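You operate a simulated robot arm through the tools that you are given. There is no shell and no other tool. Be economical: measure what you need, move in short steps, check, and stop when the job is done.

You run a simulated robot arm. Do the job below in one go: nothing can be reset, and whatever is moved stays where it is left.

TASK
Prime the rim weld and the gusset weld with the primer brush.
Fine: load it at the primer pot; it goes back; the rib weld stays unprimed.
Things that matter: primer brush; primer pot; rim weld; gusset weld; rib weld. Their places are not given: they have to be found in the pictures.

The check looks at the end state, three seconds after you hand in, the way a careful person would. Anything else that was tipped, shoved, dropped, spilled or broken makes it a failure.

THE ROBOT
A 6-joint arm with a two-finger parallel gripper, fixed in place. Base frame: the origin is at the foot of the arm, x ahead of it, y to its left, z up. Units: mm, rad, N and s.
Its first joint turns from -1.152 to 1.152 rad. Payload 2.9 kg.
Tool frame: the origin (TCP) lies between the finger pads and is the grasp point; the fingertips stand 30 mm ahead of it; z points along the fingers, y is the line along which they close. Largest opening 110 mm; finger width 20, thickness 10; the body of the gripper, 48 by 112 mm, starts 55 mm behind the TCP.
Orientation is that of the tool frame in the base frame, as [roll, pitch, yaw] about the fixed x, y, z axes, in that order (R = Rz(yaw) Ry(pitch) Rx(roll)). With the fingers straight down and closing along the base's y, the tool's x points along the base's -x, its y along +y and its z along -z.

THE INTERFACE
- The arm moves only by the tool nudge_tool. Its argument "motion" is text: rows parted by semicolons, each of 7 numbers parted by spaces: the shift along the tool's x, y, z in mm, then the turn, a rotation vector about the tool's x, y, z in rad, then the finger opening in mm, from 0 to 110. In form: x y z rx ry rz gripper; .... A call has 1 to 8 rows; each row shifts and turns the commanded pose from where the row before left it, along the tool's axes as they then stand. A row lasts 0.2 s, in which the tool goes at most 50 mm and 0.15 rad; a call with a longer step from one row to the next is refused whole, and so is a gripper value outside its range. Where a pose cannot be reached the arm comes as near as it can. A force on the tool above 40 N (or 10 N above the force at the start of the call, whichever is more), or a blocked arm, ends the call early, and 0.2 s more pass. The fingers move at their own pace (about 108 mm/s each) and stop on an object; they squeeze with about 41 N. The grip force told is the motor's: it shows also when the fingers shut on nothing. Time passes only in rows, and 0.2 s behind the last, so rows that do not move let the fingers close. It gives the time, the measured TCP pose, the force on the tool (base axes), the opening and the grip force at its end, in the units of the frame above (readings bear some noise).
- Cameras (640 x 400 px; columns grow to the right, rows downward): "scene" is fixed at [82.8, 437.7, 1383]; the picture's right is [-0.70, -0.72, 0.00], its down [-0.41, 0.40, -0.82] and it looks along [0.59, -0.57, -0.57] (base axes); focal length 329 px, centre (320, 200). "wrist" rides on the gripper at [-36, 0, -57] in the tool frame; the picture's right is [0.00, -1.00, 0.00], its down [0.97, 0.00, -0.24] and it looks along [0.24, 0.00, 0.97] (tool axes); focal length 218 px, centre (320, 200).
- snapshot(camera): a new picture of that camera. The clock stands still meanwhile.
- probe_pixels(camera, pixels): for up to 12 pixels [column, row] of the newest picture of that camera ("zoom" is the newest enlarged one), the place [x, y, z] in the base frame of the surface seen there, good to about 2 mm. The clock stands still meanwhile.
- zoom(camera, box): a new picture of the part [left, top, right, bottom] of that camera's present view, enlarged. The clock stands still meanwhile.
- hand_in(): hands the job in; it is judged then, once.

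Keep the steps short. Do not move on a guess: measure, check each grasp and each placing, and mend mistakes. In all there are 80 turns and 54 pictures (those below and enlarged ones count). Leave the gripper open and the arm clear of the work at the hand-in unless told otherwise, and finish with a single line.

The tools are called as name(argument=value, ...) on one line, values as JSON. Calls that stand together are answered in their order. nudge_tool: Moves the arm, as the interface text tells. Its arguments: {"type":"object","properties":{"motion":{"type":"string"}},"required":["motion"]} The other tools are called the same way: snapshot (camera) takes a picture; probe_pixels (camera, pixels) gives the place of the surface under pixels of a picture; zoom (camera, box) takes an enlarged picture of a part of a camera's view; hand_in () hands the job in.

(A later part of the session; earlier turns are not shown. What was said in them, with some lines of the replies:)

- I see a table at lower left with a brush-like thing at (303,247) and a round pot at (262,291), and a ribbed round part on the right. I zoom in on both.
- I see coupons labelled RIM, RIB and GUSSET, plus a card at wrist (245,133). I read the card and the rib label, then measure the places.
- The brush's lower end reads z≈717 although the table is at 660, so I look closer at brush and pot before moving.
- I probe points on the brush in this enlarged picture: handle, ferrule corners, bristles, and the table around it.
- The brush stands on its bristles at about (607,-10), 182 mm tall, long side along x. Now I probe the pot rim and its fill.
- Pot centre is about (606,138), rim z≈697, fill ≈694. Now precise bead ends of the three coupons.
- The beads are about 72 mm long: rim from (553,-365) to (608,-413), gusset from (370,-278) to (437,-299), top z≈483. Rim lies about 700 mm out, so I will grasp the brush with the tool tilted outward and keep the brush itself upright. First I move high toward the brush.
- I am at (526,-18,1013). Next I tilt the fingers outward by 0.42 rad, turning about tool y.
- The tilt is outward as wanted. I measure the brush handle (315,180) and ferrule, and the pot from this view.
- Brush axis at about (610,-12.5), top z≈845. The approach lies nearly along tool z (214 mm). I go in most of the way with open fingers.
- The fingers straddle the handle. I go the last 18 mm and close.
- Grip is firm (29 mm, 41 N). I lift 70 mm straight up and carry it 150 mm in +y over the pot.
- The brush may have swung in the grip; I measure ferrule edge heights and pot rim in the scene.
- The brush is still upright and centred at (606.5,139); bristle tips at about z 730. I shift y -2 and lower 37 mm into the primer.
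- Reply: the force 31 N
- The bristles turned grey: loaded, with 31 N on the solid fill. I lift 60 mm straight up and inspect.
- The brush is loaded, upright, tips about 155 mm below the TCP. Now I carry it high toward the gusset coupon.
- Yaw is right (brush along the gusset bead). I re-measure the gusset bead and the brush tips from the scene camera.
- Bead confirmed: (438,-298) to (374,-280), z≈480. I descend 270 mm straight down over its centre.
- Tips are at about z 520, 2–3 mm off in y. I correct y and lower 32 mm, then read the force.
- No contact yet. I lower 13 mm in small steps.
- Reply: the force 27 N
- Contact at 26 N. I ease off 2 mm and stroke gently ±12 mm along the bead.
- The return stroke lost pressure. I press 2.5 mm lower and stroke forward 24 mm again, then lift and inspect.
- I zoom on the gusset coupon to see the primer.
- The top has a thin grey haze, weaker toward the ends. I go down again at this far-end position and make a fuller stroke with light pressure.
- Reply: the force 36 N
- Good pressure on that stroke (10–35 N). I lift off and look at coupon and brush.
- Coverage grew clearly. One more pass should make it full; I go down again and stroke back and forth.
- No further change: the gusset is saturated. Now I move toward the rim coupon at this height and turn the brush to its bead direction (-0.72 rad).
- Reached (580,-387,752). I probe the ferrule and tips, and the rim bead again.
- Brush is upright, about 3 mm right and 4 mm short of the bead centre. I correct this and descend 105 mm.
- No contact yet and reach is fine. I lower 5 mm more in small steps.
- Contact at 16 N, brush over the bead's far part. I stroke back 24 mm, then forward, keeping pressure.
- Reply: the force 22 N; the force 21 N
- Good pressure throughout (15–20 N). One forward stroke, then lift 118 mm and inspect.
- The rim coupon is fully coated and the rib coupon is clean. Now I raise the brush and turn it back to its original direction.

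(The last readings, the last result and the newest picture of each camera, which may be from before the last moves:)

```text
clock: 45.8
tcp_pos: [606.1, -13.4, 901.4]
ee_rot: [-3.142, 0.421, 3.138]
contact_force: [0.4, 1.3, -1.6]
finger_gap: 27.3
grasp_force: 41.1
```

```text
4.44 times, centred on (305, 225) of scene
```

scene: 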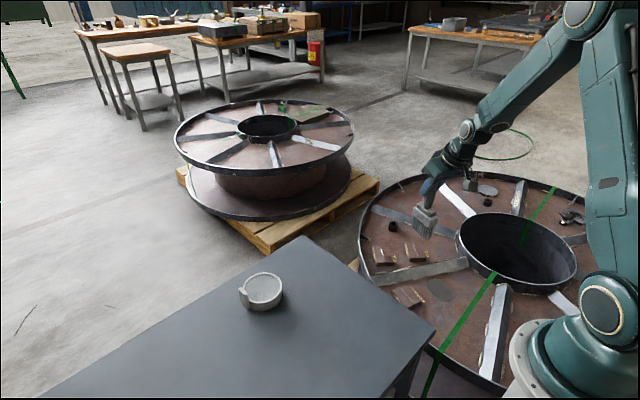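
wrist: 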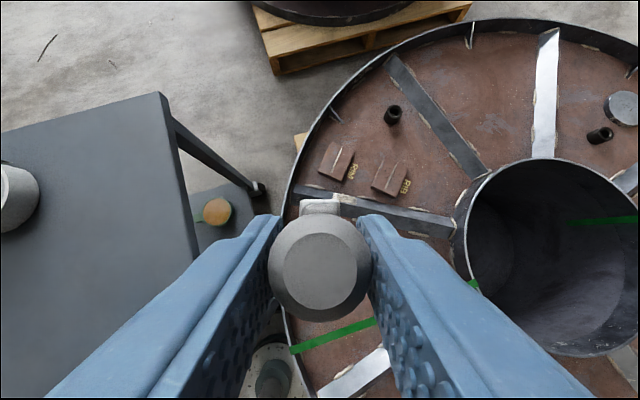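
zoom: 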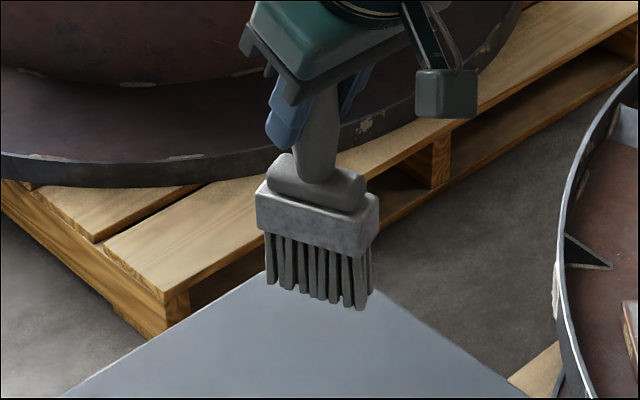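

The brush appears twisted a little about its handle. I probe its corners.

probe_pixels(camera="zoom", pixels=[[259, 190], [360, 220], [376, 195], [355, 307], [268, 280], [371, 293], [300, 225], [360, 245], [318, 140]])

```text
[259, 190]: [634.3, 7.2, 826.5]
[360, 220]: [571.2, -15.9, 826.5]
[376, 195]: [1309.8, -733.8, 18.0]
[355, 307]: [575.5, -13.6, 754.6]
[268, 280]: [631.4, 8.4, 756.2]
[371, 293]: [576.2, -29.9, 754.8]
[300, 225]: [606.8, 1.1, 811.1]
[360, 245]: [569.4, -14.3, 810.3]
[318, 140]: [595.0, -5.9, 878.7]
```

The brush twisted +0.34 rad in the grip but is upright. I turn the tool back by -0.34 and lower 80 mm above its old place.

nudge_tool(motion="0 2 0 0.0463 0 0.1033 0; 0 0 0 0.0463 0 0.1033 0; 0 0 0 0.0463 0 0.1033 0; 10.9 0 24.3 0 0 0 0; 10.9 0 24.3 0 0 0 0; 10.9 0 24.3 0 0 0 0; 0 0 0 0 0 0 0")

zoom(camera="scene", box=[265, 200, 345, 280])

```text
clock: 47.4
tcp_pos: [605.1, -11.1, 822.9]
ee_rot: [3.141, 0.421, 2.801]
contact_force: [-0.5, 0.0, -0.7]
finger_gap: 27.5
grasp_force: 40.7
```

```text
5.00 times, centred on (305, 240) of scene
```

zoom: 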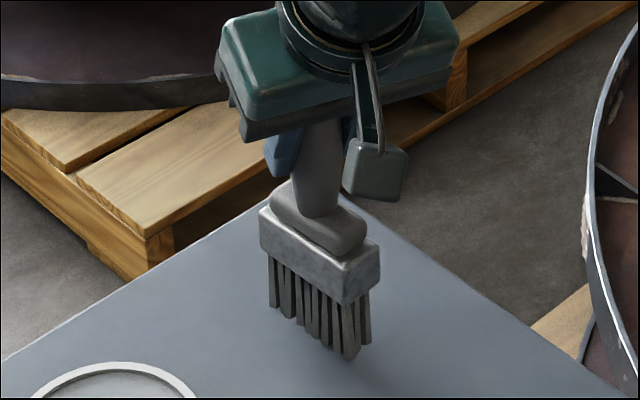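

probe_pixels(camera="zoom", pixels=[[263, 215], [345, 270], [378, 245], [349, 355], [271, 305], [368, 335], [345, 300], [263, 245]])

```text
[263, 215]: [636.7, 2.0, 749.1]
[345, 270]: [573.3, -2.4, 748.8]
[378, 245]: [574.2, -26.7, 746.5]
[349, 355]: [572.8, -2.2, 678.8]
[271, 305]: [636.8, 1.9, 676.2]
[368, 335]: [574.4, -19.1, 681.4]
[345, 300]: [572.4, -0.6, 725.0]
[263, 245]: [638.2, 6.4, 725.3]
```

Direction is nearly restored; about 20 mm to go. I fix the last 0.04 rad and 2 mm and lower 14 mm.

nudge_tool(motion="-1.8 0 0.8 0.016 0 0.037 0; 3 0 6.4 0 0 0 0; 2.9 0 6.4 0 0 0 0; 0 0 0 0 0 0 0")

nudge_tool(motion="0.8 0 1.8 0 0 0 0; 0.6 0 1.4 0 0 0 0; 0 0 0 0 0 0 0")

```text
clock: 48.4
tcp_pos: [608.0, -11.3, 807.2]
ee_rot: [3.14, 0.42, 2.763]
contact_force: [-2.1, 0.2, 3.9]
finger_gap: 27.6
grasp_force: 41.0
```

```text
clock: 49.2
tcp_pos: [609.9, -13.3, 808.6]
ee_rot: [3.138, 0.425, 2.759]
contact_force: [-9.8, 1.7, 30.9]
finger_gap: 27.6
grasp_force: 41.5
```

The brush stands on the table (31 N). I ease off 3 mm and check that it is upright.

nudge_tool(motion="-1.2 0 -2.7 0 0 0 0; 0 0 0 0 0 0 0")

zoom(camera="scene", box=[265, 200, 345, 280])

probe_pixels(camera="zoom", pixels=[[263, 232], [345, 290], [376, 265], [349, 365], [271, 320], [368, 350], [320, 160], [318, 200]])

```text
clock: 49.8
tcp_pos: [608.3, -12.9, 808.0]
ee_rot: [-3.142, 0.422, 2.761]
contact_force: [2.9, 0.0, 8.1]
finger_gap: 27.4
grasp_force: 40.9
```

```text
5.00 times, centred on (305, 240) of scene
```

zoom: 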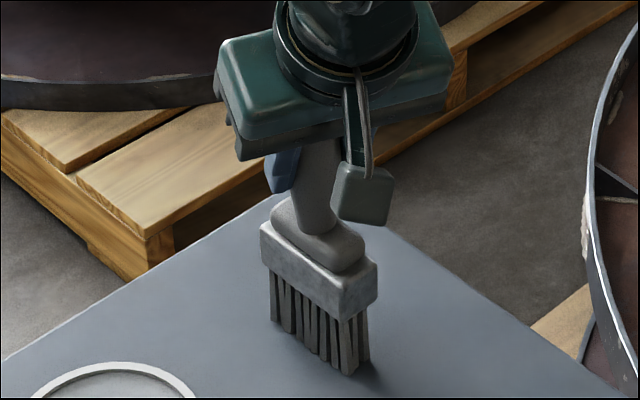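

```text
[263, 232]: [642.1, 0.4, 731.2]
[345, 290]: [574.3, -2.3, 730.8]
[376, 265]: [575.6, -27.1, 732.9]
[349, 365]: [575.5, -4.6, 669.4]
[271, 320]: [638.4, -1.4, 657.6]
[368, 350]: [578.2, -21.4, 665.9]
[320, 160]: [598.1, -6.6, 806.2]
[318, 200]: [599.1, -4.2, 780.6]
```

Upright (both ferrule ends z≈731) at its old place. I open the fingers, wait, then back out along tool z.

nudge_tool(motion="0 0 0 0 0 0 40; 0 0 0 0 0 0 80; 0 0 0 0 0 0 110; 0 0 0 0 0 0 110")

nudge_tool(motion="0 0 -25 0 0 0 110; 0 0 -40 0 0 0 110; 0 0 -45 0 0 0 110; 0 0 -45 0 0 0 110; 0 0 -45 0 0 0 110; 0 0 0 0 0 0 110")

snapshot(camera="scene")

zoom(camera="scene", box=[220, 200, 440, 320])

```text
clock: 50.8
tcp_pos: [608.3, -12.4, 808.2]
ee_rot: [3.141, 0.418, 2.761]
contact_force: [-0.5, -0.7, -0.6]
finger_gap: 110.0
grasp_force: 0.1
```

```text
clock: 52.2
tcp_pos: [531.7, 18.9, 990.4]
ee_rot: [-3.141, 0.417, 2.76]
contact_force: [0.5, 0.1, 0.1]
finger_gap: 109.8
grasp_force: 0.0
```

```text
14 pictures are left
```

scene: 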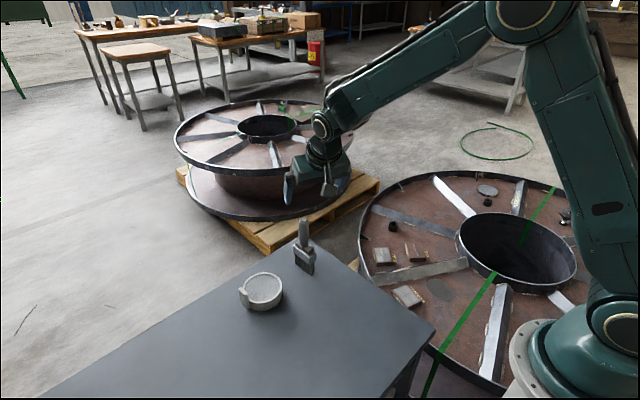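

```text
2.91 times, centred on (330, 260) of scene
```

zoom: 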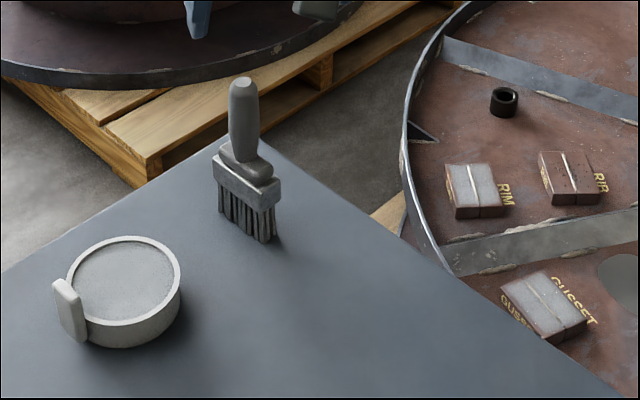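

The brush stands upright at its old place, the pot has not moved, rim and gusset are grey, and rib is bare. The gripper is open and clear, so I hand in.

hand_in()

```text
The job is handed in.
```

The rim and gusset welds are primed, the rib weld is left bare, the brush stands upright at its old place within about 3 mm, and the job is handed in.
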